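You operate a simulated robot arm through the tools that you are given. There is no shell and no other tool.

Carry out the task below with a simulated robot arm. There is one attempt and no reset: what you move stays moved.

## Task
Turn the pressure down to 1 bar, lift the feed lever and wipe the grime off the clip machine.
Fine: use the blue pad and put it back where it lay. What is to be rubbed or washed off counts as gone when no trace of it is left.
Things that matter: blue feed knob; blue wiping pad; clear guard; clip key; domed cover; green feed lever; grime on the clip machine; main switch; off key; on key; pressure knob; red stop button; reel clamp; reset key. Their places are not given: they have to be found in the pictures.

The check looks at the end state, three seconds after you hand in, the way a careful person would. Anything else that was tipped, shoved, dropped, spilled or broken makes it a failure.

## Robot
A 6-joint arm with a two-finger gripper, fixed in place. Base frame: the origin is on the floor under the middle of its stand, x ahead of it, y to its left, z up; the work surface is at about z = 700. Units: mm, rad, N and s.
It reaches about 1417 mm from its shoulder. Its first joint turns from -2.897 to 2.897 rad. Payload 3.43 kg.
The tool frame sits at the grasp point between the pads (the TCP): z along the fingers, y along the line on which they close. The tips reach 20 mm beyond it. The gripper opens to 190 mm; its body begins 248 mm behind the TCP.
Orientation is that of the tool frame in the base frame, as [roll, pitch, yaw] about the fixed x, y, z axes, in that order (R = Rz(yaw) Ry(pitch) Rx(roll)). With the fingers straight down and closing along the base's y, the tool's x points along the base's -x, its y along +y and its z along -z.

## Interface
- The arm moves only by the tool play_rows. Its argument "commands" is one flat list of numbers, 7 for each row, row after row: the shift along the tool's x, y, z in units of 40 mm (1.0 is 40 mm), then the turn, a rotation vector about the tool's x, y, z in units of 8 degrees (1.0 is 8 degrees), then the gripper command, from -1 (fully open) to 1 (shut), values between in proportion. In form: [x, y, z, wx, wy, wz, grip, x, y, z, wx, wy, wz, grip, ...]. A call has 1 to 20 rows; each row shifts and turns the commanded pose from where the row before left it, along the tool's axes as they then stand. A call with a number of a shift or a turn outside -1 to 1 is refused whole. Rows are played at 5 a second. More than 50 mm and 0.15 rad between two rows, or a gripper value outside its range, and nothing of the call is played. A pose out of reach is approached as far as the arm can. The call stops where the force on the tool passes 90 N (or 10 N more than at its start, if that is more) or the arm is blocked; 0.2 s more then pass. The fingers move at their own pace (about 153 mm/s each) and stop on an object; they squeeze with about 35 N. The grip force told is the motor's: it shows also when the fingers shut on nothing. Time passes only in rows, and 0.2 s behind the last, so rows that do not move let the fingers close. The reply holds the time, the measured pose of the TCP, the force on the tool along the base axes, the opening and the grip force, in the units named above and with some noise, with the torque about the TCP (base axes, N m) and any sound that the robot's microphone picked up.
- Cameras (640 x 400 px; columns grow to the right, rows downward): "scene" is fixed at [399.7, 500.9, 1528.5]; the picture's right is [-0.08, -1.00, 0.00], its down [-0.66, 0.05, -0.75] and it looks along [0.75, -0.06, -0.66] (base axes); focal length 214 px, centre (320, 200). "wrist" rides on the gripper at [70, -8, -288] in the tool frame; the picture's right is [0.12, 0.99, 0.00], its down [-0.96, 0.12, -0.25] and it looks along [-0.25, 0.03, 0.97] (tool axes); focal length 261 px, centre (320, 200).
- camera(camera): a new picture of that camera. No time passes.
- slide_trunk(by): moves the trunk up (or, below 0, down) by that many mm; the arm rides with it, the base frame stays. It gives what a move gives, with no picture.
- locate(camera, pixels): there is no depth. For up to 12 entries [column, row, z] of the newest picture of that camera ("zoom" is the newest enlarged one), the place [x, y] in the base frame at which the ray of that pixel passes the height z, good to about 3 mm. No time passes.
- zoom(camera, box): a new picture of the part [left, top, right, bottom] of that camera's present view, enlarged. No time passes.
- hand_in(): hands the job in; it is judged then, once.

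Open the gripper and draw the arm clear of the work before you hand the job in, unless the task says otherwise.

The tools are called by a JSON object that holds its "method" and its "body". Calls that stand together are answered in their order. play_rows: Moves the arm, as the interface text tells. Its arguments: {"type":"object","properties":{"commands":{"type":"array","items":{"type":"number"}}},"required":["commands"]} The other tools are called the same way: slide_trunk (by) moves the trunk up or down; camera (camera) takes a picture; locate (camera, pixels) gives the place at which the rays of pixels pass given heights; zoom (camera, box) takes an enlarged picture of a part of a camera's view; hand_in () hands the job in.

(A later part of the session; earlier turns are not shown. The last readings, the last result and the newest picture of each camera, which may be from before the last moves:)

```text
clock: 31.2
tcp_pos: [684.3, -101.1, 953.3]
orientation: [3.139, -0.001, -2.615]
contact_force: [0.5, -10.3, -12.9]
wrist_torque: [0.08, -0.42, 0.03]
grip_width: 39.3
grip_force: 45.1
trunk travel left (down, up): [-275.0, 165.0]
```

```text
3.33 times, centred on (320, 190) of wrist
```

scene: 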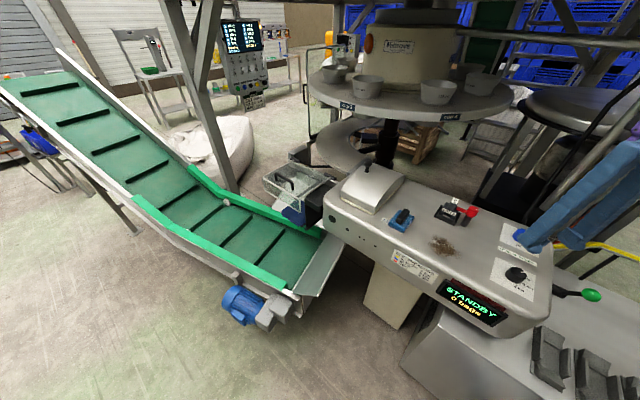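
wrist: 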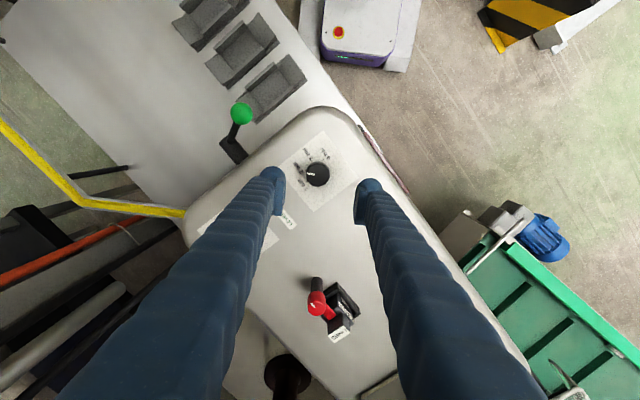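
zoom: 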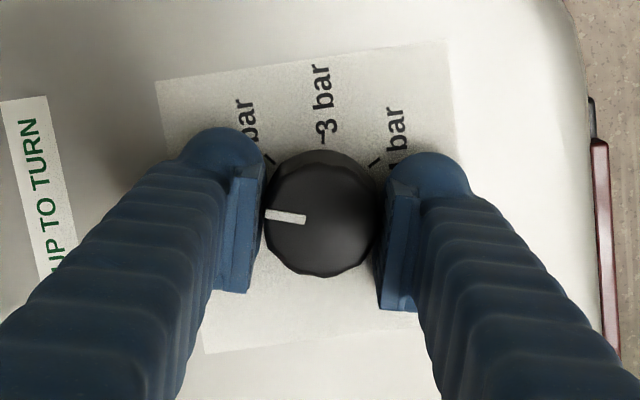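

The knob follows the grip (pointer fixed in view while the panel turned 30°). I turn a further ~19° and then open to measure.

{"method": "play_rows", "body": {"commands": [0, 0, 0, 0, 0, -0.78, 1, 0, 0, 0, 0, 0, -0.78, 1, 0, 0, 0, 0, 0, -0.78, 1, 0, 0, 0, 0, 0, 0, 1]}}

{"method": "zoom", "body": {"camera": "wrist", "box": [240, 130, 400, 250]}}

```text
clock: 32.2
tcp_pos: [686.2, -100.1, 953.2]
orientation: [3.137, -0.001, -2.291]
contact_force: [-7.1, 4.7, -22.2]
wrist_torque: [0.27, -0.08, -0.56]
grip_width: 39.5
grip_force: 45.0
trunk travel left (down, up): [-275.0, 165.0]
```

```text
3.33 times, centred on (320, 190) of wrist
```

zoom: 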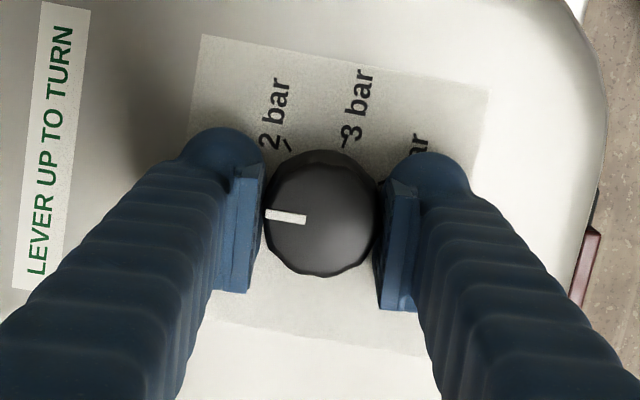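

A resisting torque (−0.56 N m) appears at 48.8° of turn, suggesting the stop at 1 bar. I release the knob, rise and measure the pointer.

{"method": "play_rows", "body": {"commands": [0, 0, 0, 0, 0, 0, 0.158, 0, 0, 0, 0, 0, 0, 0.158, 0, 0, -0.75, 0, 0, 0, 0.158, 0, 0, -0.75, 0, 0, 0, 0.158, 0, 0, -0.75, 0, 0, 0, 0.158, 0, 0, -0.75, 0, 0, 0, 0.158]}}

{"method": "zoom", "body": {"camera": "wrist", "box": [280, 135, 360, 210]}}

{"method": "zoom", "body": {"camera": "scene", "box": [485, 250, 545, 300]}}

```text
clock: 33.6
tcp_pos: [686.9, -101.3, 1075.2]
orientation: [-3.141, -0.001, -2.291]
contact_force: [0.1, 0.4, -0.3]
wrist_torque: [0.0, -0.04, 0.03]
grip_width: 80.1
grip_force: 0.2
trunk travel left (down, up): [-275.0, 165.0]
```

```text
5.33 times, centred on (320, 172) of wrist
```

zoom: 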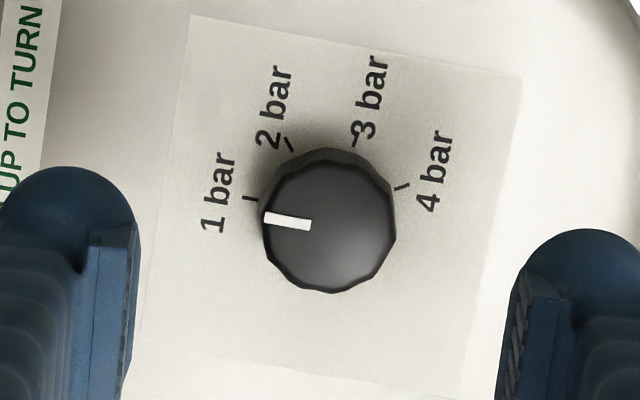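

```text
8.00 times, centred on (515, 275) of scene
```

zoom: 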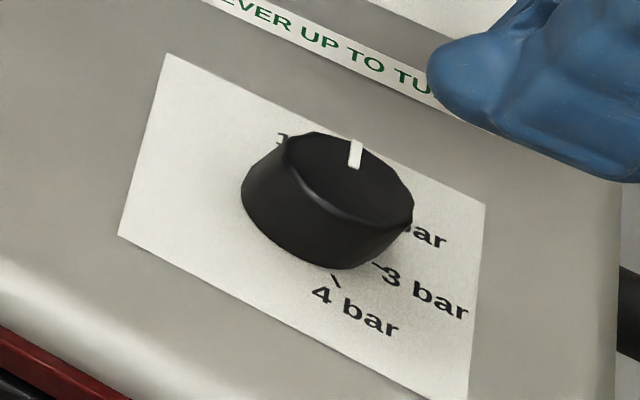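

{"method": "zoom", "body": {"camera": "wrist", "box": [290, 150, 345, 195]}}

```text
8.89 times, centred on (318, 172) of wrist
```

zoom: 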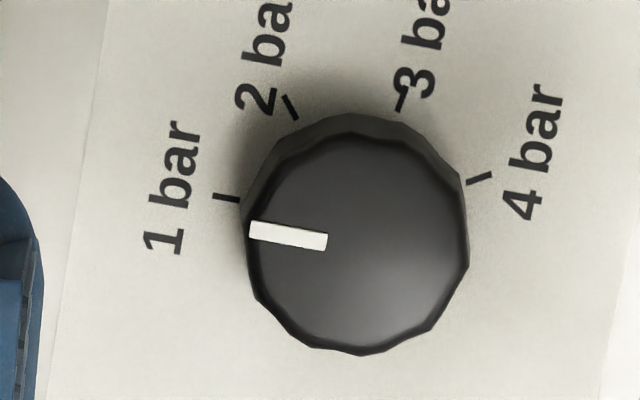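

The pointer now points at the 1-bar tick side; I check its angle against the ticks numerically.

{"method": "locate", "body": {"camera": "zoom", "pixels": [[226, 197, 927], [240, 199, 927], [290, 107, 927], [403, 97, 927], [479, 178, 927], [250, 231, 950], [327, 241, 950], [357, 244, 950]]}}

```text
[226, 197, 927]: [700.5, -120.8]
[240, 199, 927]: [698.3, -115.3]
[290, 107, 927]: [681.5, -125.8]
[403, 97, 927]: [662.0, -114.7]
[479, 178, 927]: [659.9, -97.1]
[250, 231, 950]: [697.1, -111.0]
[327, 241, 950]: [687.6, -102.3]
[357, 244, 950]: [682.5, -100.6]
```

The fitted 1-bar tick is at about −41.5° and the pointer at −42.5°, so the pressure stands at 1 bar. Next I rise and go to look at the blue pad, moving along the machine.

{"method": "zoom", "body": {"camera": "scene", "box": [375, 195, 435, 240]}}

{"method": "zoom", "body": {"camera": "scene", "box": [425, 190, 485, 260]}}

{"method": "zoom", "body": {"camera": "scene", "box": [250, 150, 350, 230]}}

{"method": "zoom", "body": {"camera": "scene", "box": [210, 10, 290, 110]}}

```text
8.89 times, centred on (405, 218) of scene
```

zoom: 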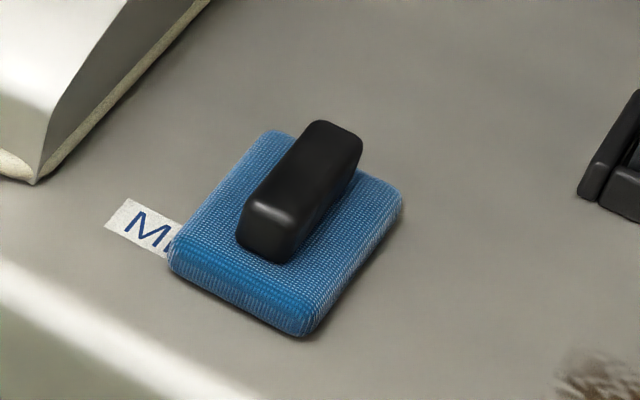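

```text
5.71 times, centred on (455, 225) of scene
```

zoom: 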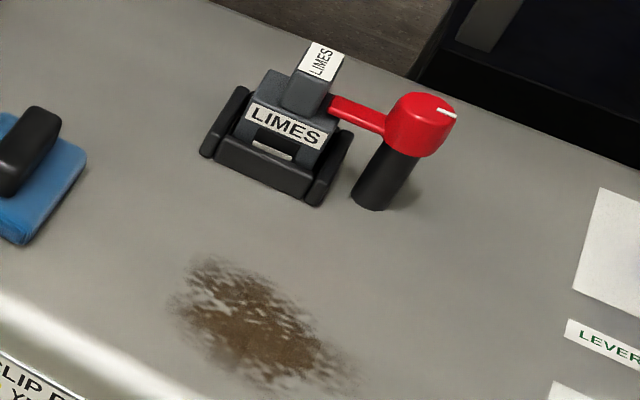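

```text
5.00 times, centred on (300, 190) of scene
```

zoom: 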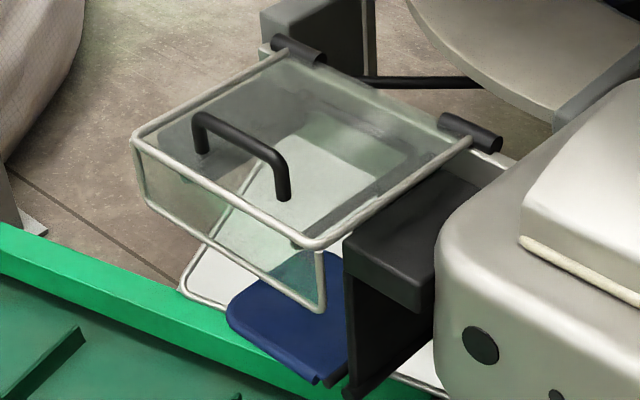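

```text
4.00 times, centred on (250, 60) of scene
```

zoom: 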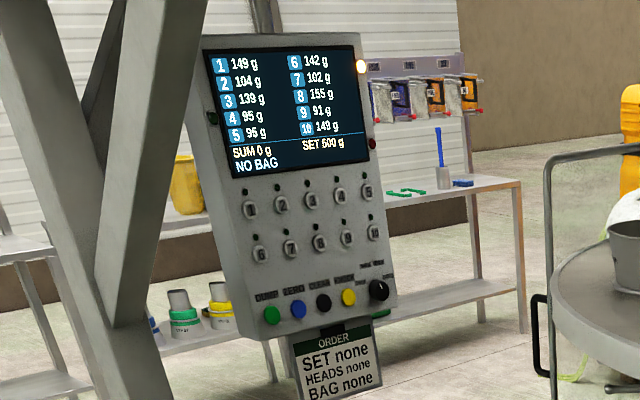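

The pad is a blue cloth pad with a black handle on a marked spot next to an "M…" label. I square the tool to the machine and move up along it to look down on the pad and the grime.

{"method": "play_rows", "body": {"commands": [0, 0, -0.5, 0, 0, 0.465, 0.158, -0.843, -0.131, -0.268, 0, 0, 0, 0.158, -0.843, -0.131, -0.268, 0, 0, 0, 0.158, -0.843, -0.131, -0.268, 0, 0, 0, 0.158, -0.843, -0.131, -0.268, 0, 0, 0, 0.158, -0.843, -0.131, -0.268, 0, 0, 0, 0.158, -0.843, -0.131, -0.268, 0, 0, 0, 0.158, -0.843, -0.131, -0.268, 0, 0, 0, 0.158]}}

{"method": "camera", "body": {"camera": "wrist"}}

{"method": "camera", "body": {"camera": "scene"}}

```text
clock: 35.4
tcp_pos: [880.0, 40.5, 1165.5]
orientation: [3.139, -0.002, -2.356]
contact_force: [0.2, 0.6, -0.2]
wrist_torque: [-0.03, 0.0, 0.0]
grip_width: 80.1
grip_force: 0.0
trunk travel left (down, up): [-275.0, 165.0]
```

```text
taken
```

wrist: 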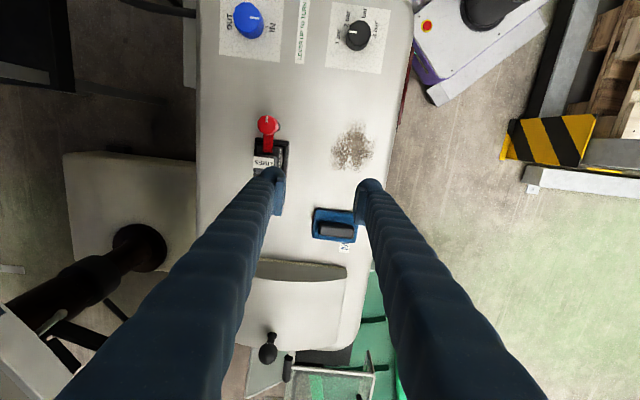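

```text
taken
```

scene: 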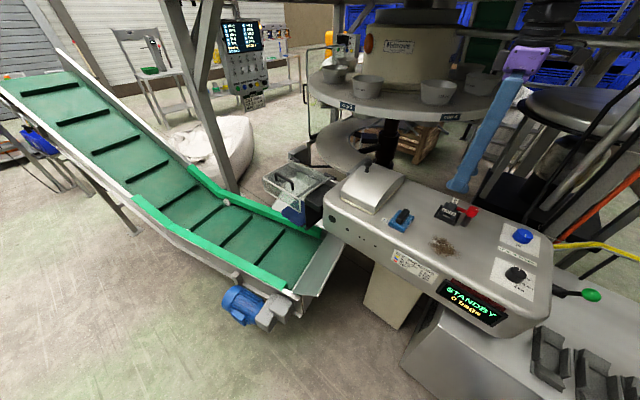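

The pad shows at (335,226) and the grime at (352,148). I zoom on both to measure pad pose and grime extent.

{"method": "zoom", "body": {"camera": "wrist", "box": [295, 190, 375, 260]}}

{"method": "zoom", "body": {"camera": "wrist", "box": [300, 100, 400, 190]}}

```text
5.71 times, centred on (335, 225) of wrist
```

zoom: 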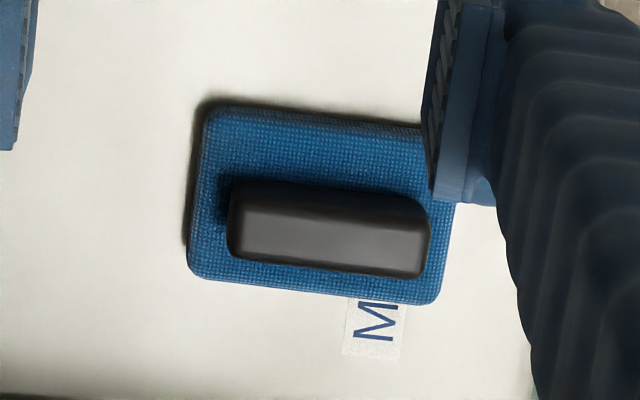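

```text
4.44 times, centred on (350, 145) of wrist
```

zoom: 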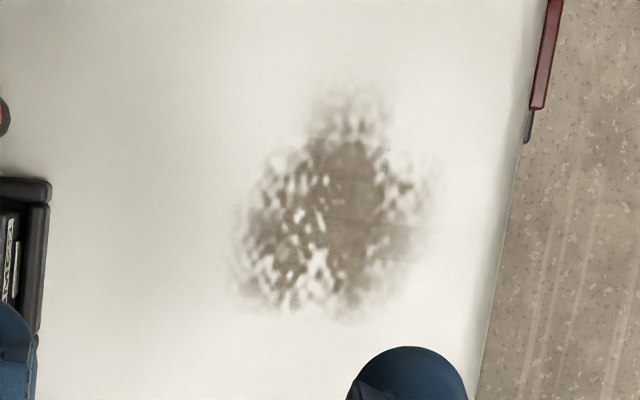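

The handle runs across the machine (along v), so the fingers must close along the machine's length. I locate the pad corners, handle ends, domed-cover edge and grime bounds.

{"method": "locate", "body": {"camera": "wrist", "pixels": [[315.2, 208.5, 940], [358.6, 211.0, 940], [355.1, 239.0, 932], [311.9, 233.7, 932], [318.9, 229.3, 960], [354.6, 231.5, 960], [336.4, 230.8, 962], [260, 261, 928], [345, 266, 928], [300, 281, 990]]}}

{"method": "locate", "body": {"camera": "zoom", "pixels": [[235, 290, 927], [240, 200, 927], [310, 90, 927], [390, 90, 927], [440, 180, 927], [410, 270, 927], [350, 325, 927], [280, 310, 927], [340, 210, 927], [520, 130, 927], [505, 260, 927], [45, 200, 940]]}}

{"method": "locate", "body": {"camera": "scene", "pixels": [[407, 210.5, 955], [407, 210.5, 960], [407, 210.5, 965], [399.5, 221, 950], [399.5, 221, 955], [399.5, 221, 960]]}}

```text
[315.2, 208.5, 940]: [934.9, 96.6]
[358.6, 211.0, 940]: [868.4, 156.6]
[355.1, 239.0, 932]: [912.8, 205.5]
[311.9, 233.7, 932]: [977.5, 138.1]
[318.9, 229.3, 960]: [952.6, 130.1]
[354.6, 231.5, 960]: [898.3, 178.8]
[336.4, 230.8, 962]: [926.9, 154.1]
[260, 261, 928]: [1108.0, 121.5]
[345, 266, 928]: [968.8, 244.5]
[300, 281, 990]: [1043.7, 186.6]
```

```text
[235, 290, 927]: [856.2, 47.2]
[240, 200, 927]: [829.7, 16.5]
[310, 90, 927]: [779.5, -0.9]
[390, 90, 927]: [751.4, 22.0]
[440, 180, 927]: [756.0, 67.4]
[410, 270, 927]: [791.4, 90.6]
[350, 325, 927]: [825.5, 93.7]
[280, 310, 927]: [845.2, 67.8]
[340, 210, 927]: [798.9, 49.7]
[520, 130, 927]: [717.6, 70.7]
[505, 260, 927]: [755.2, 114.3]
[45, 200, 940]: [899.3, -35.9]
```

```text
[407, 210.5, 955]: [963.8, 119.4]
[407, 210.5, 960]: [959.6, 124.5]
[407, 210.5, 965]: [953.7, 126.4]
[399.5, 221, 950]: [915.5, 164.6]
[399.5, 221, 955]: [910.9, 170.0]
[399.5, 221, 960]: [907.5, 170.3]
```

Pad centre ≈ (u 760, v −547), i.e. about (925,151); handle about 23×70 mm running across, top z≈960; domed cover's face is ~96 mm further along. I turn the tool 90° so the fingers close along the machine, and move above the pad for a second measurement.

{"method": "play_rows", "body": {"commands": [0, 0, 0, 0, 0, 0.9375, 0.3, 0, 0, 0, 0, 0, 0.9375, 0.3, 0, 0, 0, 0, 0, 0.9375, 0.3, 0, 0, 0, 0, 0, 0.9375, 0.3, 0, 0, 0, 0, 0, 0.9375, 0.3, 0, 0, 0, 0, 0, 0.9375, 0.3, 0, 0, 0, 0, 0, 0.9375, 0.3, 0, 0, 0, 0, 0, 0.9375, 0.3, 0, 0, 0, 0, 0, 0.9375, 0.3, 0, 0, 0, 0, 0, 0.9375, 0.3, 0, 0, 0, 0, 0, 0.9375, 0.3, 0, 0, 0, 0, 0, 0.9375, 0.3]}}

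{"method": "camera", "body": {"camera": "wrist"}}

```text
clock: 38.0
tcp_pos: [877.2, 40.3, 1168.8]
orientation: [-3.141, -0.001, 2.354]
contact_force: [-0.8, -0.4, -0.1]
wrist_torque: [-0.01, -0.02, -0.03]
grip_width: 66.6
grip_force: 0.0
trunk travel left (down, up): [-275.0, 165.0]
```

```text
taken
```

wrist: 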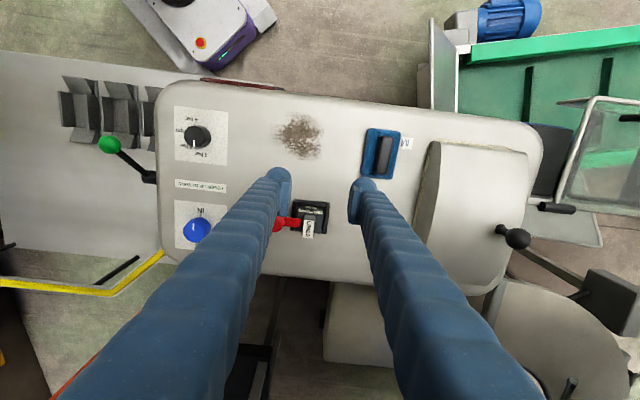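

Good overhead view: pad at (381,153), grime (300,136), domed cover to its right. I move over the handle and down to z≈1050.

{"method": "play_rows", "body": {"commands": [0.2875, 0.7125, 0.7375, 0, 0, 0, 0.3, 0.2875, 0.7125, 0.7375, 0, 0, 0, 0.3, 0.2875, 0.7125, 0.7375, 0, 0, 0, 0.3, 0.2875, 0.7125, 0.7375, 0, 0, 0, 0.3]}}

{"method": "camera", "body": {"camera": "wrist"}}

{"method": "zoom", "body": {"camera": "wrist", "box": [270, 130, 380, 210]}}

{"method": "camera", "body": {"camera": "scene"}}

```text
clock: 39.0
tcp_pos: [927.3, 158.7, 1050.9]
orientation: [-3.14, 0.001, 2.359]
contact_force: [-0.3, -0.3, 0.0]
wrist_torque: [-0.11, 0.03, 0.0]
grip_width: 66.4
grip_force: 0.0
trunk travel left (down, up): [-275.0, 165.0]
```

```text
taken
```

wrist: 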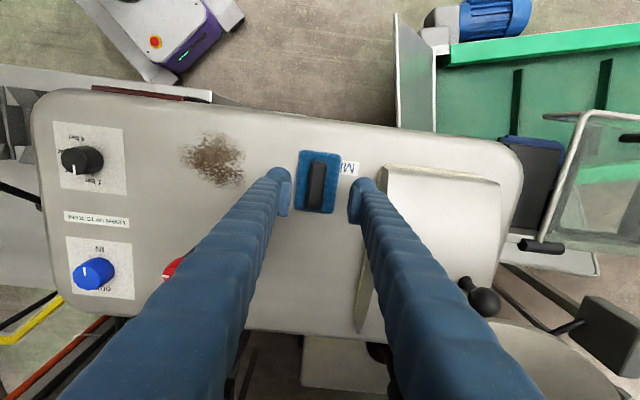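

```text
5.00 times, centred on (325, 170) of wrist
```

zoom: 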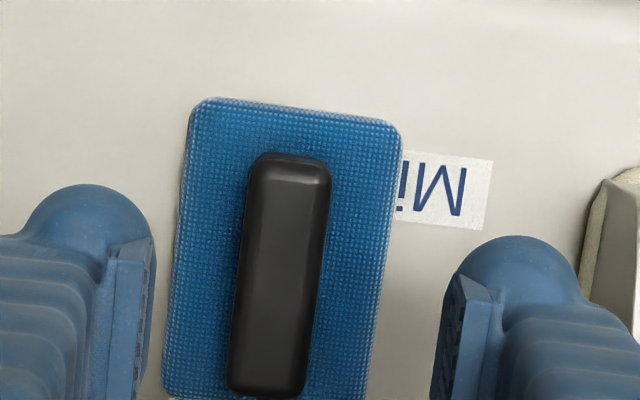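

```text
taken
```

scene: 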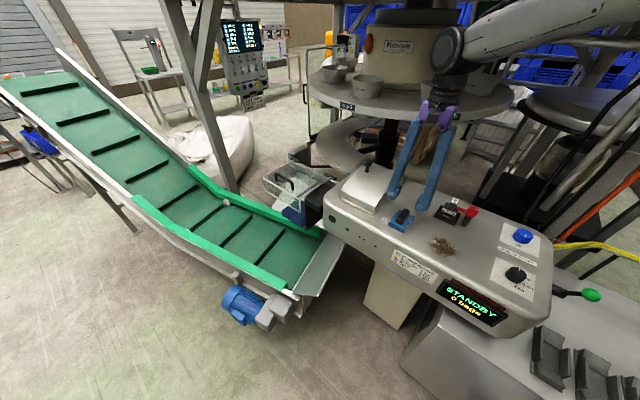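

Fingers straddle the pad well clear of the cover. I measure handle and pad corners from this closer zoom.

{"method": "locate", "body": {"camera": "zoom", "pixels": [[290, 165, 958], [262, 390, 958], [238, 290, 955], [322, 290, 955], [278, 290, 960], [205, 100, 938], [402, 122, 938], [162, 390, 938], [368, 398, 938], [490, 160, 927], [480, 230, 927], [398, 215, 927]]}}

{"method": "zoom", "body": {"camera": "scene", "box": [365, 160, 455, 240]}}

```text
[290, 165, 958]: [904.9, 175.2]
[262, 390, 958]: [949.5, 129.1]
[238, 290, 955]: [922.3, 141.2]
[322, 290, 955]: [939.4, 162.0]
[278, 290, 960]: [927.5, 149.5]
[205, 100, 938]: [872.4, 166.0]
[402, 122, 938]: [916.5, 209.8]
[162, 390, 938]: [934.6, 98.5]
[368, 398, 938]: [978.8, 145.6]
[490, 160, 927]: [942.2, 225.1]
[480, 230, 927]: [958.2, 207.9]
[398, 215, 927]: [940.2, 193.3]
```

```text
5.00 times, centred on (410, 200) of scene
```

zoom: 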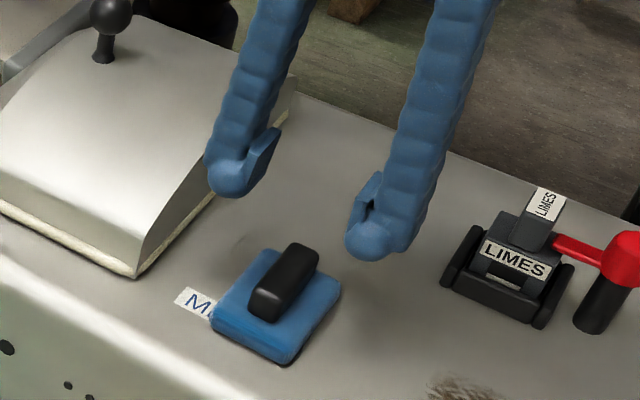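

Handle centre is about (u 763, v −547) with the pad aligned to the machine axis. I centre and descend to z≈968 with the fingers open.

{"method": "play_rows", "body": {"commands": [-0.0875, -0.1125, 0.7, 0, 0, 0, 0.3, 0, 0, 0.7, 0, 0, 0, 0.3, 0, 0, 0.675, 0, 0, 0, 0.3]}}

{"method": "zoom", "body": {"camera": "wrist", "box": [240, 130, 400, 250]}}

{"method": "zoom", "body": {"camera": "scene", "box": [365, 180, 445, 240]}}

```text
clock: 39.8
tcp_pos: [922.8, 152.1, 968.7]
orientation: [-3.141, -0.001, 2.356]
contact_force: [-0.4, 0.4, 0.3]
wrist_torque: [0.01, -0.04, -0.01]
grip_width: 66.6
grip_force: 0.3
trunk travel left (down, up): [-275.0, 165.0]
```

```text
3.33 times, centred on (320, 190) of wrist
```

zoom: 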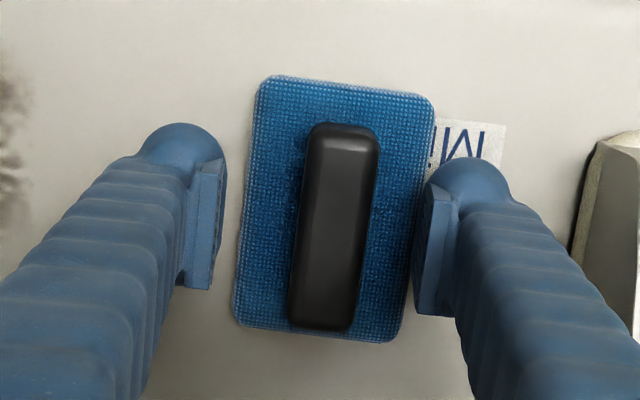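

```text
6.67 times, centred on (405, 210) of scene
```

zoom: 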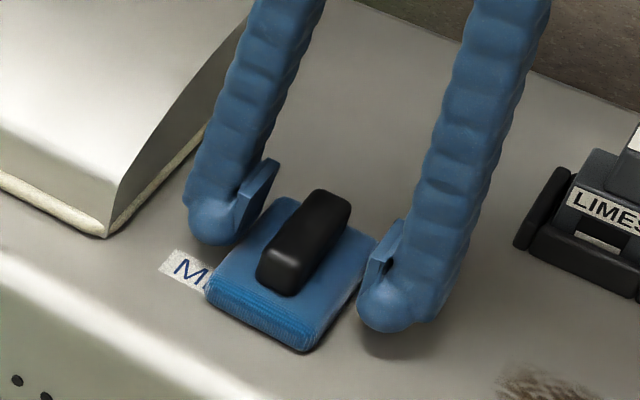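

The handle centre is about 4 mm to the right and 4 mm down of the finger midpoint in view. I correct this and lower a few mm, checking force.

{"method": "play_rows", "body": {"commands": [-0.0875, 0.1075, 0.05, 0, 0, 0, 0.3, 0, 0, 0.05, 0, 0, 0, 0.3]}}

{"method": "zoom", "body": {"camera": "scene", "box": [375, 190, 435, 235]}}

{"method": "zoom", "body": {"camera": "wrist", "box": [240, 130, 400, 250]}}

```text
clock: 40.4
tcp_pos: [930.4, 150.2, 962.7]
orientation: [3.142, 0.001, 2.356]
contact_force: [-0.7, 0.1, -0.6]
wrist_torque: [-0.01, 0.0, 0.02]
grip_width: 66.4
grip_force: 0.1
trunk travel left (down, up): [-275.0, 165.0]
```

```text
8.89 times, centred on (405, 212) of scene
```

zoom: 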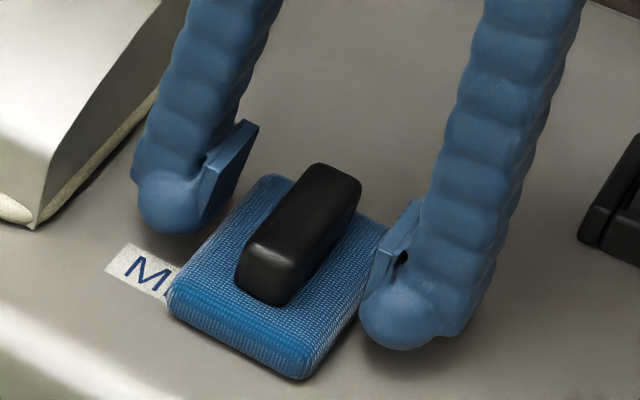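

```text
3.33 times, centred on (320, 190) of wrist
```

zoom: 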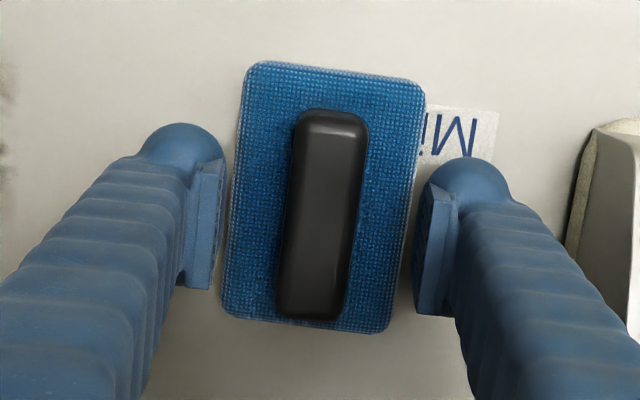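

The fingers are centred on the handle (gap centre 322 vs handle 325). I rise 4 mm so the tips clear the cloth, close to 40 mm and look.

{"method": "play_rows", "body": {"commands": [0, 0, -0.1, 0, 0, 0, 0.3, 0, 0, 0, 0, 0, 0, 0.579, 0, 0, 0, 0, 0, 0, 0.579]}}

{"method": "play_rows", "body": {"commands": [0, 0, 0.05, 0, 0, 0, 0.579, 0, 0, 0, 0, 0, 0, 0.579]}}

{"method": "zoom", "body": {"camera": "scene", "box": [375, 190, 435, 235]}}

{"method": "zoom", "body": {"camera": "wrist", "box": [240, 130, 400, 250]}}

```text
clock: 41.2
tcp_pos: [932.4, 150.9, 971.4]
orientation: [3.137, 0.003, 2.356]
contact_force: [7.9, 4.9, 31.9]
wrist_torque: [-0.03, 0.09, 0.01]
grip_width: 34.7
grip_force: 0.0
trunk travel left (down, up): [-275.0, 165.0]
```

```text
clock: 41.8
tcp_pos: [930.8, 150.8, 971.3]
orientation: [3.134, 0.005, 2.358]
contact_force: [15.4, 10.4, 55.6]
wrist_torque: [-0.14, 0.24, 0.01]
grip_width: 35.0
grip_force: 0.1
trunk travel left (down, up): [-275.0, 165.0]
```

```text
8.89 times, centred on (405, 212) of scene
```

zoom: 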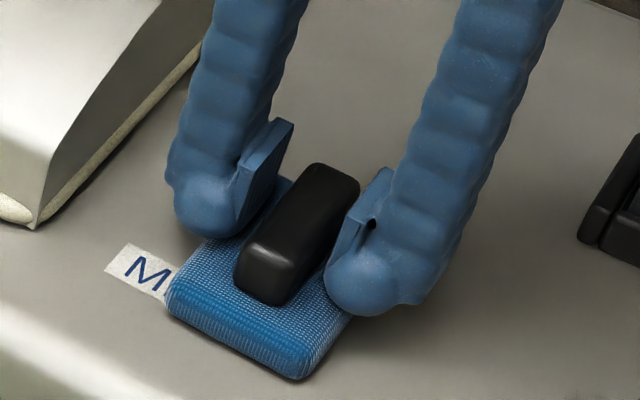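

```text
3.33 times, centred on (320, 190) of wrist
```

zoom: 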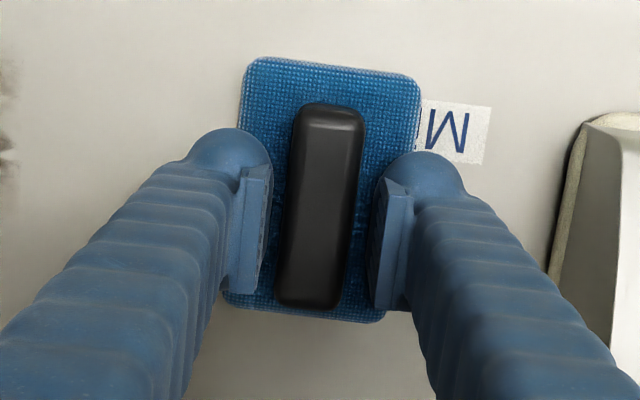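

The fingers press on the cloth (55 N), so the pad top is near z≈950. I rise 8 mm to relieve this and then close on the handle.

{"method": "play_rows", "body": {"commands": [0, 0, -0.2, 0, 0, 0, 0.579, 0, 0, 0, 0, 0, 0, 0.579]}}

{"method": "zoom", "body": {"camera": "wrist", "box": [240, 130, 400, 250]}}

{"method": "zoom", "body": {"camera": "scene", "box": [375, 190, 435, 235]}}

```text
clock: 42.4
tcp_pos: [928.0, 148.6, 972.0]
orientation: [-3.14, -0.002, 2.356]
contact_force: [5.0, -0.1, 18.4]
wrist_torque: [0.08, -0.22, -0.02]
grip_width: 37.1
grip_force: 0.0
trunk travel left (down, up): [-275.0, 165.0]
```

```text
3.33 times, centred on (320, 190) of wrist
```

zoom: 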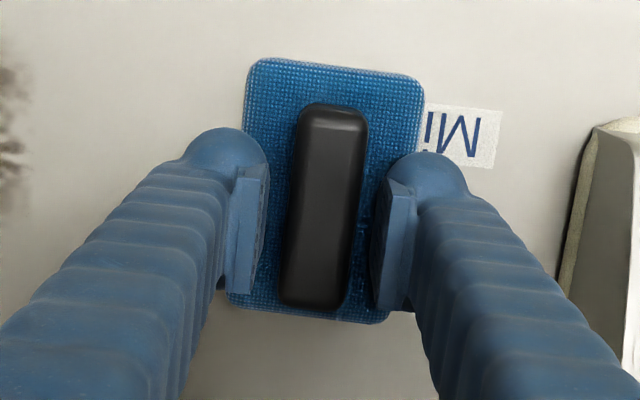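

```text
8.89 times, centred on (405, 212) of scene
```

zoom: 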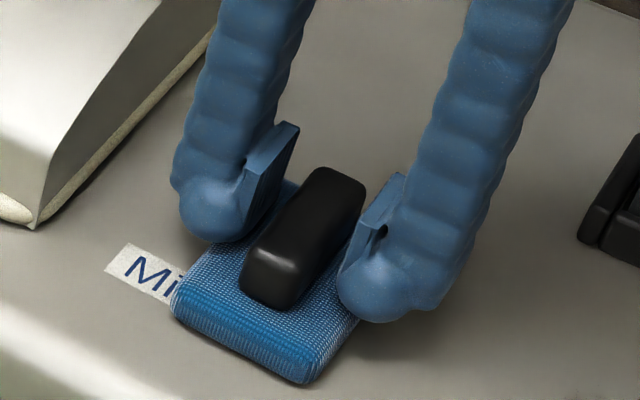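

Still 18 N of pressure and the pad was dragged ~3 mm by it (to be undone on return). I rise 3 mm more and close on the handle.

{"method": "play_rows", "body": {"commands": [0, 0, -0.075, 0, 0, 0, 0.579, 0, 0, 0, 0, 0, 0, 0.579, 0, 0, 0, 0, 0, 0, 1, 0, 0, 0, 0, 0, 0, 1, 0, 0, 0, 0, 0, 0, 1]}}

{"method": "zoom", "body": {"camera": "wrist", "box": [240, 130, 400, 250]}}

{"method": "zoom", "body": {"camera": "scene", "box": [375, 195, 435, 240]}}

```text
clock: 43.6
tcp_pos: [930.4, 148.8, 976.1]
orientation: [-3.139, 0.001, 2.355]
contact_force: [-0.1, -0.3, -0.2]
wrist_torque: [0.01, -0.01, 0.0]
grip_width: 22.4
grip_force: 35.0
trunk travel left (down, up): [-275.0, 165.0]
```

```text
3.33 times, centred on (320, 190) of wrist
```

zoom: 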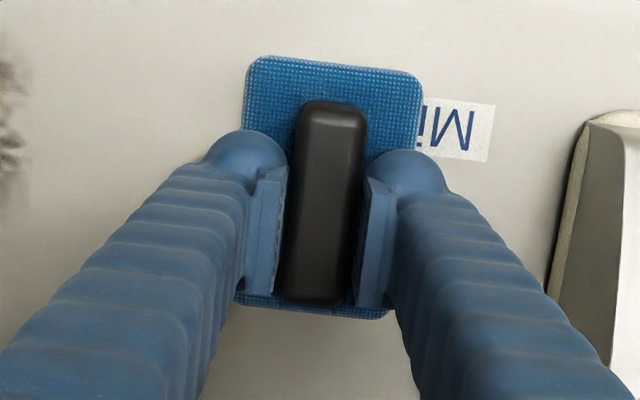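

```text
8.89 times, centred on (405, 218) of scene
```

zoom: 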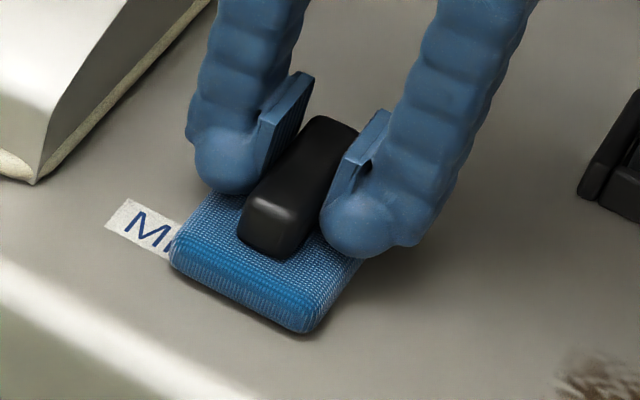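

The handle is gripped (22.4 mm, 35 N) with the pad still essentially at its spot; I note the pick pose (930.4,148.8,976.1). I lift 20 mm, move toward the grime and lower again.

{"method": "play_rows", "body": {"commands": [0, 0, -0.5, 0, 0, 0, 1, 0.06, -0.7, 0, 0, 0, 0, 1, 0.06, -0.7, 0, 0, 0, 0, 1, 0, -0.7, 0, 0, 0, 0, 1]}}

{"method": "camera", "body": {"camera": "wrist"}}

{"method": "zoom", "body": {"camera": "scene", "box": [375, 180, 475, 260]}}

```text
clock: 44.6
tcp_pos: [867.8, 92.8, 996.0]
orientation: [3.14, 0.003, 2.358]
contact_force: [2.9, 0.9, 25.5]
wrist_torque: [-0.18, 0.1, -0.14]
grip_width: 6.0
grip_force: 34.2
trunk travel left (down, up): [-275.0, 165.0]
```

```text
taken
```

wrist: 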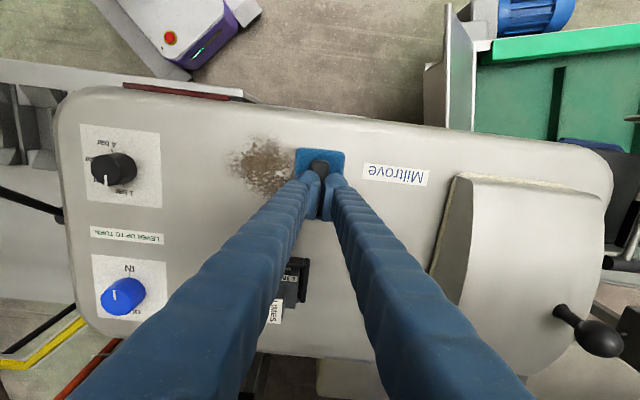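

```text
5.00 times, centred on (425, 220) of scene
```

zoom: 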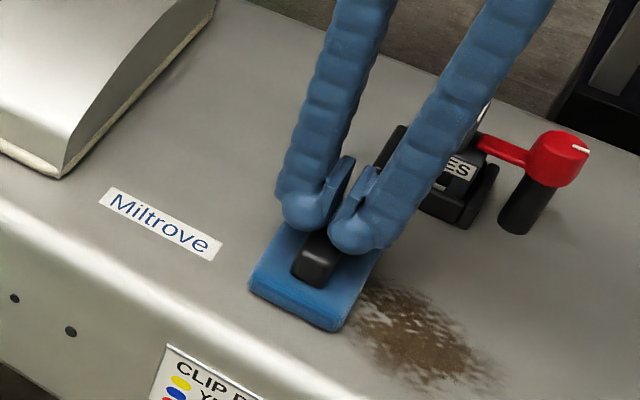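

The grip slipped off the handle's rounded top (width now 6 mm) and the pad was dragged along to about (315,280) in this zoom, still flat. I rise clear and take new measurements before gripping deeper.

{"method": "play_rows", "body": {"commands": [0, 0, -0.5, 0, 0, 0, 1, 0, 0, -0.75, 0, 0, 0, 1, 0, 0, -0.75, 0, 0, 0, 0.3, 0, 0, 0, 0, 0, 0, 0.3]}}

{"method": "zoom", "body": {"camera": "wrist", "box": [240, 110, 400, 230]}}

{"method": "zoom", "body": {"camera": "scene", "box": [390, 205, 450, 255]}}

```text
clock: 45.6
tcp_pos: [867.6, 94.0, 1073.8]
orientation: [-3.139, -0.003, 2.357]
contact_force: [0.1, 0.4, 0.0]
wrist_torque: [-0.04, 0.02, -0.01]
grip_width: 66.6
grip_force: 0.0
trunk travel left (down, up): [-275.0, 165.0]
```

```text
3.33 times, centred on (320, 170) of wrist
```

zoom: 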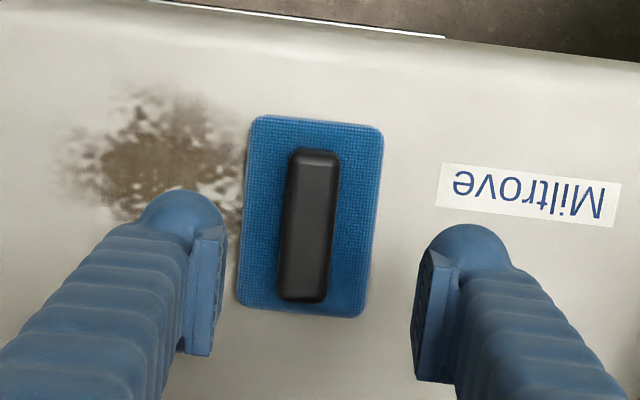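

```text
8.00 times, centred on (420, 230) of scene
```

zoom: 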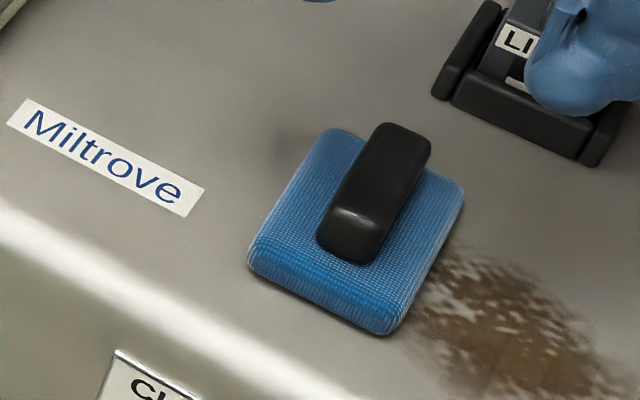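

The pad lies flat beside the grime, and the "Miltrove" label that it partly covered is now fully visible. I triangulate the handle's top and the pad's top heights.

{"method": "locate", "body": {"camera": "wrist", "pixels": [[318.5, 158.9, 950], [318.5, 158.9, 980], [315.5, 197.6, 950], [315.5, 197.6, 980], [301.4, 146, 930], [301.4, 146, 950], [338, 150.5, 930], [338, 150.5, 950], [295.4, 200.6, 940], [332.6, 204.8, 940]]}}

{"method": "locate", "body": {"camera": "scene", "pixels": [[424.4, 231.5, 950], [424.4, 231.5, 980], [430.6, 221.3, 950], [430.6, 221.3, 980], [428.1, 244.4, 930], [428.1, 244.4, 950], [411.9, 235, 930], [411.9, 235, 950]]}}

```text
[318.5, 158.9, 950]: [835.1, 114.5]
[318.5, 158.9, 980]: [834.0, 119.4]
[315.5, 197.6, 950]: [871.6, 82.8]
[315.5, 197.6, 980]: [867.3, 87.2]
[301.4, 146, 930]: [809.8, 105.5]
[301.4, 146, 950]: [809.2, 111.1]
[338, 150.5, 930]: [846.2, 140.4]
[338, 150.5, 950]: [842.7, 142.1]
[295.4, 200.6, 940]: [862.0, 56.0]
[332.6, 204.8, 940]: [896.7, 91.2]
```

```text
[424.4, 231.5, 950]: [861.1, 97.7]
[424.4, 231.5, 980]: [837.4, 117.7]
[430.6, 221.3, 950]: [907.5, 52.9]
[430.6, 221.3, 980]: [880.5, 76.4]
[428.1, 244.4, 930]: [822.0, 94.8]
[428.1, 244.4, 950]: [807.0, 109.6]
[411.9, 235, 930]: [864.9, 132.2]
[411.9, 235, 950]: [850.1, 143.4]
```

My wrist locate used the older full picture, taken lower down, so those heights are off. I take a fresh wrist picture and repeat.

{"method": "camera", "body": {"camera": "wrist"}}

{"method": "locate", "body": {"camera": "wrist", "pixels": [[318.5, 158.9, 950], [318.5, 158.9, 980], [315.5, 197.6, 950], [315.5, 197.6, 980], [301.4, 146, 930], [301.4, 146, 950], [338, 150.5, 930], [338, 150.5, 950], [295.4, 200.6, 940], [332.6, 204.8, 940]]}}

{"method": "zoom", "body": {"camera": "wrist", "box": [285, 135, 350, 210]}}

```text
taken
```

wrist: 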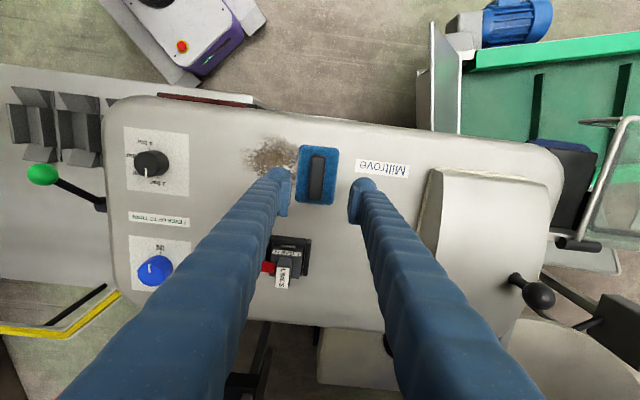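

```text
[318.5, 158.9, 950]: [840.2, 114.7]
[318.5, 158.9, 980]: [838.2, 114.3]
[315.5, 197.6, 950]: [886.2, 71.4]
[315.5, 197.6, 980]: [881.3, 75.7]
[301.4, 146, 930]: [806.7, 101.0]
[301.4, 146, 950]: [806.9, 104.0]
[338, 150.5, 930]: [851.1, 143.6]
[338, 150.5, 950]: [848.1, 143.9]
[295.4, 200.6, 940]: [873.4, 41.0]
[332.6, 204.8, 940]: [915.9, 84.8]
```

```text
5.33 times, centred on (318, 172) of wrist
```

zoom: 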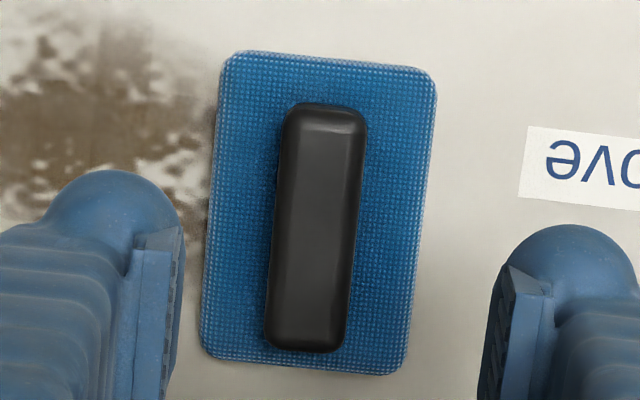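

Corrected: pad top z≈950, handle top z≈978, pad centre now u≈675, v≈−542, still square to the machine. Sliding the pad needs no lifting, so I come down over the handle again, close on it and press lightly.

{"method": "play_rows", "body": {"commands": [0.08, -0.115, 0.8, 0, 0, 0, 0.45, 0, 0, 0.8, 0, 0, 0, 0.45, 0, 0, 0.8, 0, 0, 0, 0.45, 0, 0, 0, 0, 0, 0, 0.45]}}

{"method": "zoom", "body": {"camera": "wrist", "box": [240, 130, 400, 250]}}

{"method": "zoom", "body": {"camera": "scene", "box": [390, 200, 470, 260]}}

```text
clock: 46.6
tcp_pos: [861.0, 91.2, 980.4]
orientation: [3.141, -0.001, 2.356]
contact_force: [0.8, 0.5, 0.0]
wrist_torque: [0.0, 0.03, 0.05]
grip_width: 52.6
grip_force: 0.1
trunk travel left (down, up): [-275.0, 165.0]
```

```text
3.33 times, centred on (320, 190) of wrist
```

zoom: 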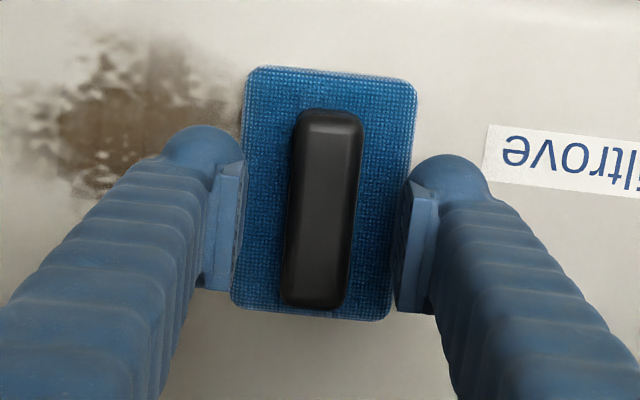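

```text
6.67 times, centred on (430, 230) of scene
```

zoom: 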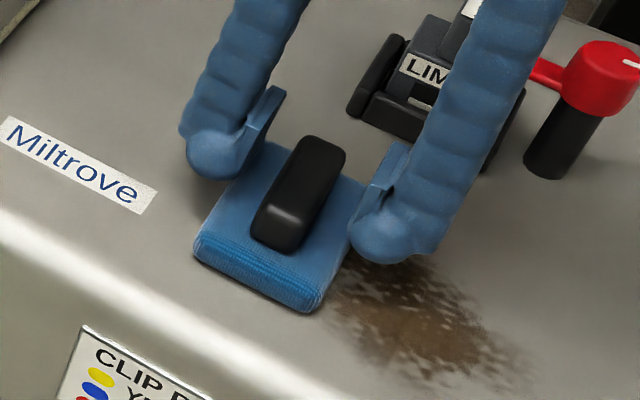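

The handle's middle is ~5 mm further toward +v; I correct, lower 6 mm, close on the handle, then push down gently.

{"method": "play_rows", "body": {"commands": [0.12, 0.03, 0.15, 0, 0, 0, 0.45, 0, 0, 0, 0, 0, 0, 1, 0, 0, 0, 0, 0, 0, 1]}}

{"method": "zoom", "body": {"camera": "wrist", "box": [240, 130, 400, 250]}}

{"method": "zoom", "body": {"camera": "scene", "box": [390, 200, 470, 260]}}

```text
clock: 47.4
tcp_pos: [858.3, 94.9, 974.1]
orientation: [-3.141, -0.001, 2.356]
contact_force: [0.0, 0.4, 1.3]
wrist_torque: [-0.06, -0.06, 0.05]
grip_width: 22.7
grip_force: 35.2
trunk travel left (down, up): [-275.0, 165.0]
```

```text
3.33 times, centred on (320, 190) of wrist
```

zoom: 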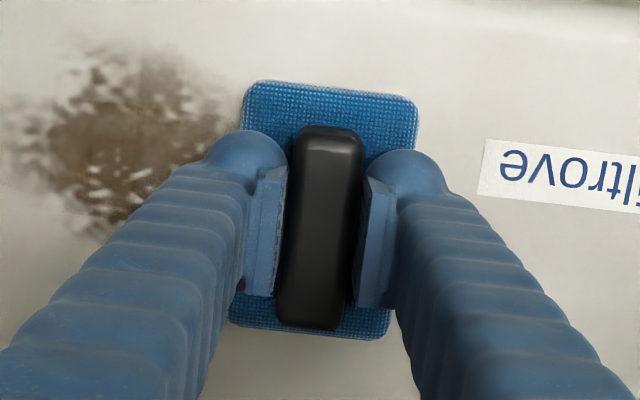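

```text
6.67 times, centred on (430, 230) of scene
```

zoom: 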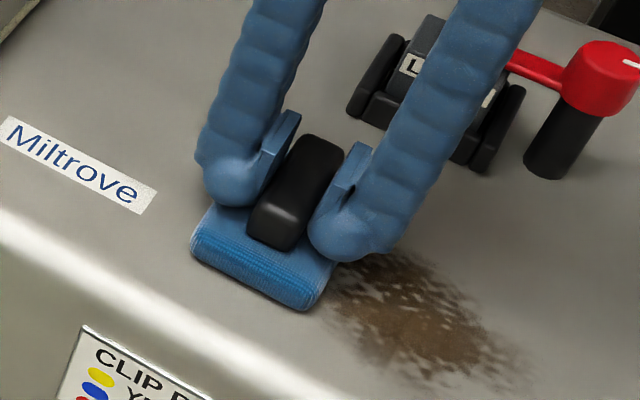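

Well centred grip (22.7 mm). I press down 4 mm in two steps and read the force.

{"method": "play_rows", "body": {"commands": [0, 0, 0.05, 0, 0, 0, 1, 0, 0, 0.05, 0, 0, 0, 1, 0, 0, 0, 0, 0, 0, 1]}}

```text
clock: 48.2
tcp_pos: [859.7, 94.9, 974.3]
orientation: [3.139, 0.002, 2.356]
contact_force: [-4.6, 0.0, 30.3]
wrist_torque: [0.14, 0.28, 0.06]
grip_width: 22.4
grip_force: 34.9
trunk travel left (down, up): [-275.0, 165.0]
```

Pressing at 30 N with the pad held. I ease 1 mm and slide the pad along −u across the grime in small steps.

{"method": "play_rows", "body": {"commands": [-0.1, -0.2, -0.025, 0, 0, 0, 1, 0, -0.375, 0, 0, 0, 0, 1, 0, -0.375, 0, 0, 0, 0, 1, 0, -0.375, 0, 0, 0, 0, 1, 0, -0.375, 0, 0, 0, 0, 1, 0, -0.375, 0, 0, 0, 0, 1]}}

{"method": "zoom", "body": {"camera": "scene", "box": [390, 200, 490, 275]}}

{"method": "zoom", "body": {"camera": "wrist", "box": [200, 100, 440, 260]}}

```text
clock: 49.6
tcp_pos: [803.5, 32.8, 973.7]
orientation: [-3.14, 0.003, 2.357]
contact_force: [7.5, 6.0, 37.7]
wrist_torque: [0.02, -0.18, -0.05]
grip_width: 22.6
grip_force: 34.6
trunk travel left (down, up): [-275.0, 165.0]
```

```text
5.33 times, centred on (440, 238) of scene
```

zoom: 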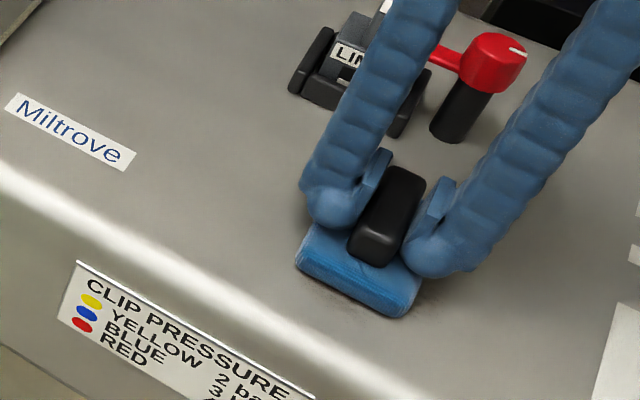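

```text
2.50 times, centred on (320, 180) of wrist
```

zoom: 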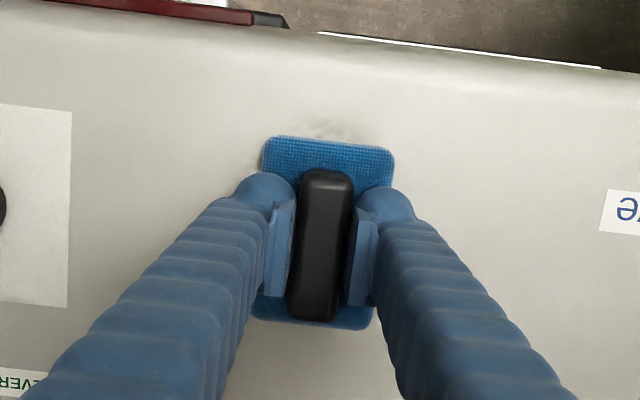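

The grime is vanishing under the pad; a faint trace remains on the +v side at (340,128). I continue on to u≈530, shift 25 mm toward +v and wipe back.

{"method": "play_rows", "body": {"commands": [0, -0.375, 0, 0, 0, 0, 1, 0, -0.375, 0, 0, 0, 0, 1, 0, -0.375, 0, 0, 0, 0, 1, 0, -0.375, 0, 0, 0, 0, 1, 0.3, 0, 0, 0, 0, 0, 1, 0.325, 0, 0, 0, 0, 0, 1, 0, 0.375, 0, 0, 0, 0, 1, 0, 0.375, 0, 0, 0, 0, 1, 0, 0.375, 0, 0, 0, 0, 1, 0, 0.375, 0, 0, 0, 0, 1, 0, 0.375, 0, 0, 0, 0, 1, 0, 0.375, 0, 0, 0, 0, 1, 0, 0.375, 0, 0, 0, 0, 1, 0, 0.375, 0, 0, 0, 0, 1, 0, 0.375, 0, 0, 0, 0, 1]}}

{"method": "zoom", "body": {"camera": "scene", "box": [390, 200, 490, 275]}}

{"method": "zoom", "body": {"camera": "wrist", "box": [200, 100, 440, 260]}}

```text
clock: 52.8
tcp_pos: [837.3, 104.3, 973.4]
orientation: [3.141, -0.001, 2.356]
contact_force: [-4.3, -4.8, 21.5]
wrist_torque: [-0.13, -0.01, 0.03]
grip_width: 22.7
grip_force: 34.7
trunk travel left (down, up): [-275.0, 165.0]
```

```text
5.33 times, centred on (440, 238) of scene
```

zoom: 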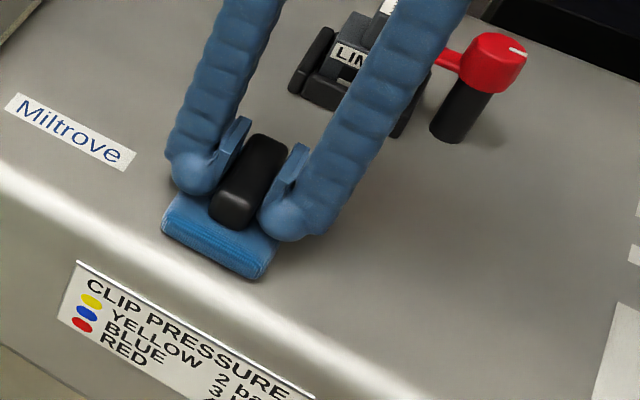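

```text
2.50 times, centred on (320, 180) of wrist
```

zoom: 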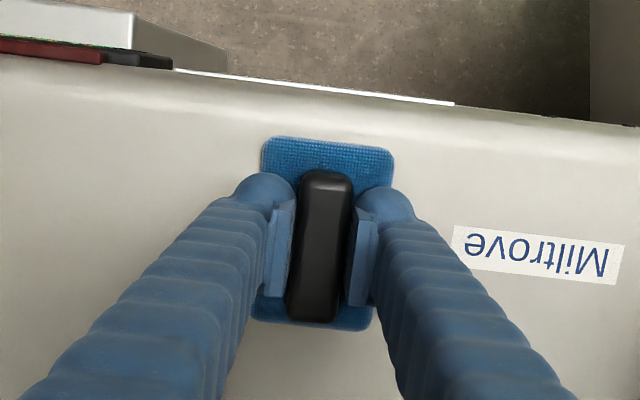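

The surface looks clean, but I do a second full cycle over both lanes to remove any faint residue.

{"method": "play_rows", "body": {"commands": [0, -0.48, 0, 0, 0, 0, 1, 0, -0.48, 0, 0, 0, 0, 1, 0, -0.48, 0, 0, 0, 0, 1, 0, -0.48, 0, 0, 0, 0, 1, 0, -0.48, 0, 0, 0, 0, 1, 0, -0.48, 0, 0, 0, 0, 1, 0, -0.48, 0, 0, 0, 0, 1, -0.45, 0, 0, 0, 0, 0, 1, -0.45, 0, 0, 0, 0, 0, 1, 0, 0.47, 0, 0, 0, 0, 1, 0, 0.47, 0, 0, 0, 0, 1, 0, 0.47, 0, 0, 0, 0, 1, 0, 0.47, 0, 0, 0, 0, 1, 0, 0.47, 0, 0, 0, 0, 1, 0, 0.47, 0, 0, 0, 0, 1, 0, 0.47, 0, 0, 0, 0, 1, 0, 0.47, 0, 0, 0, 0, 1]}}

{"method": "zoom", "body": {"camera": "scene", "box": [390, 200, 490, 275]}}

{"method": "camera", "body": {"camera": "wrist"}}

```text
clock: 56.4
tcp_pos: [874.4, 90.3, 971.9]
orientation: [3.141, 0.0, 2.357]
contact_force: [-4.5, -2.4, 12.0]
wrist_torque: [-0.06, 0.0, 0.06]
grip_width: 22.7
grip_force: 35.3
trunk travel left (down, up): [-275.0, 165.0]
```

```text
5.33 times, centred on (440, 238) of scene
```

zoom: 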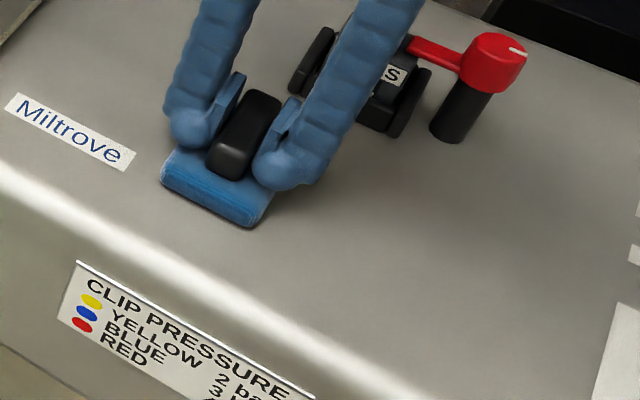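

```text
taken
```

wrist: 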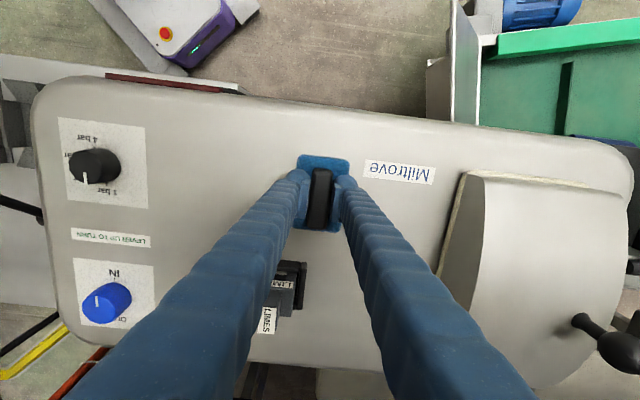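

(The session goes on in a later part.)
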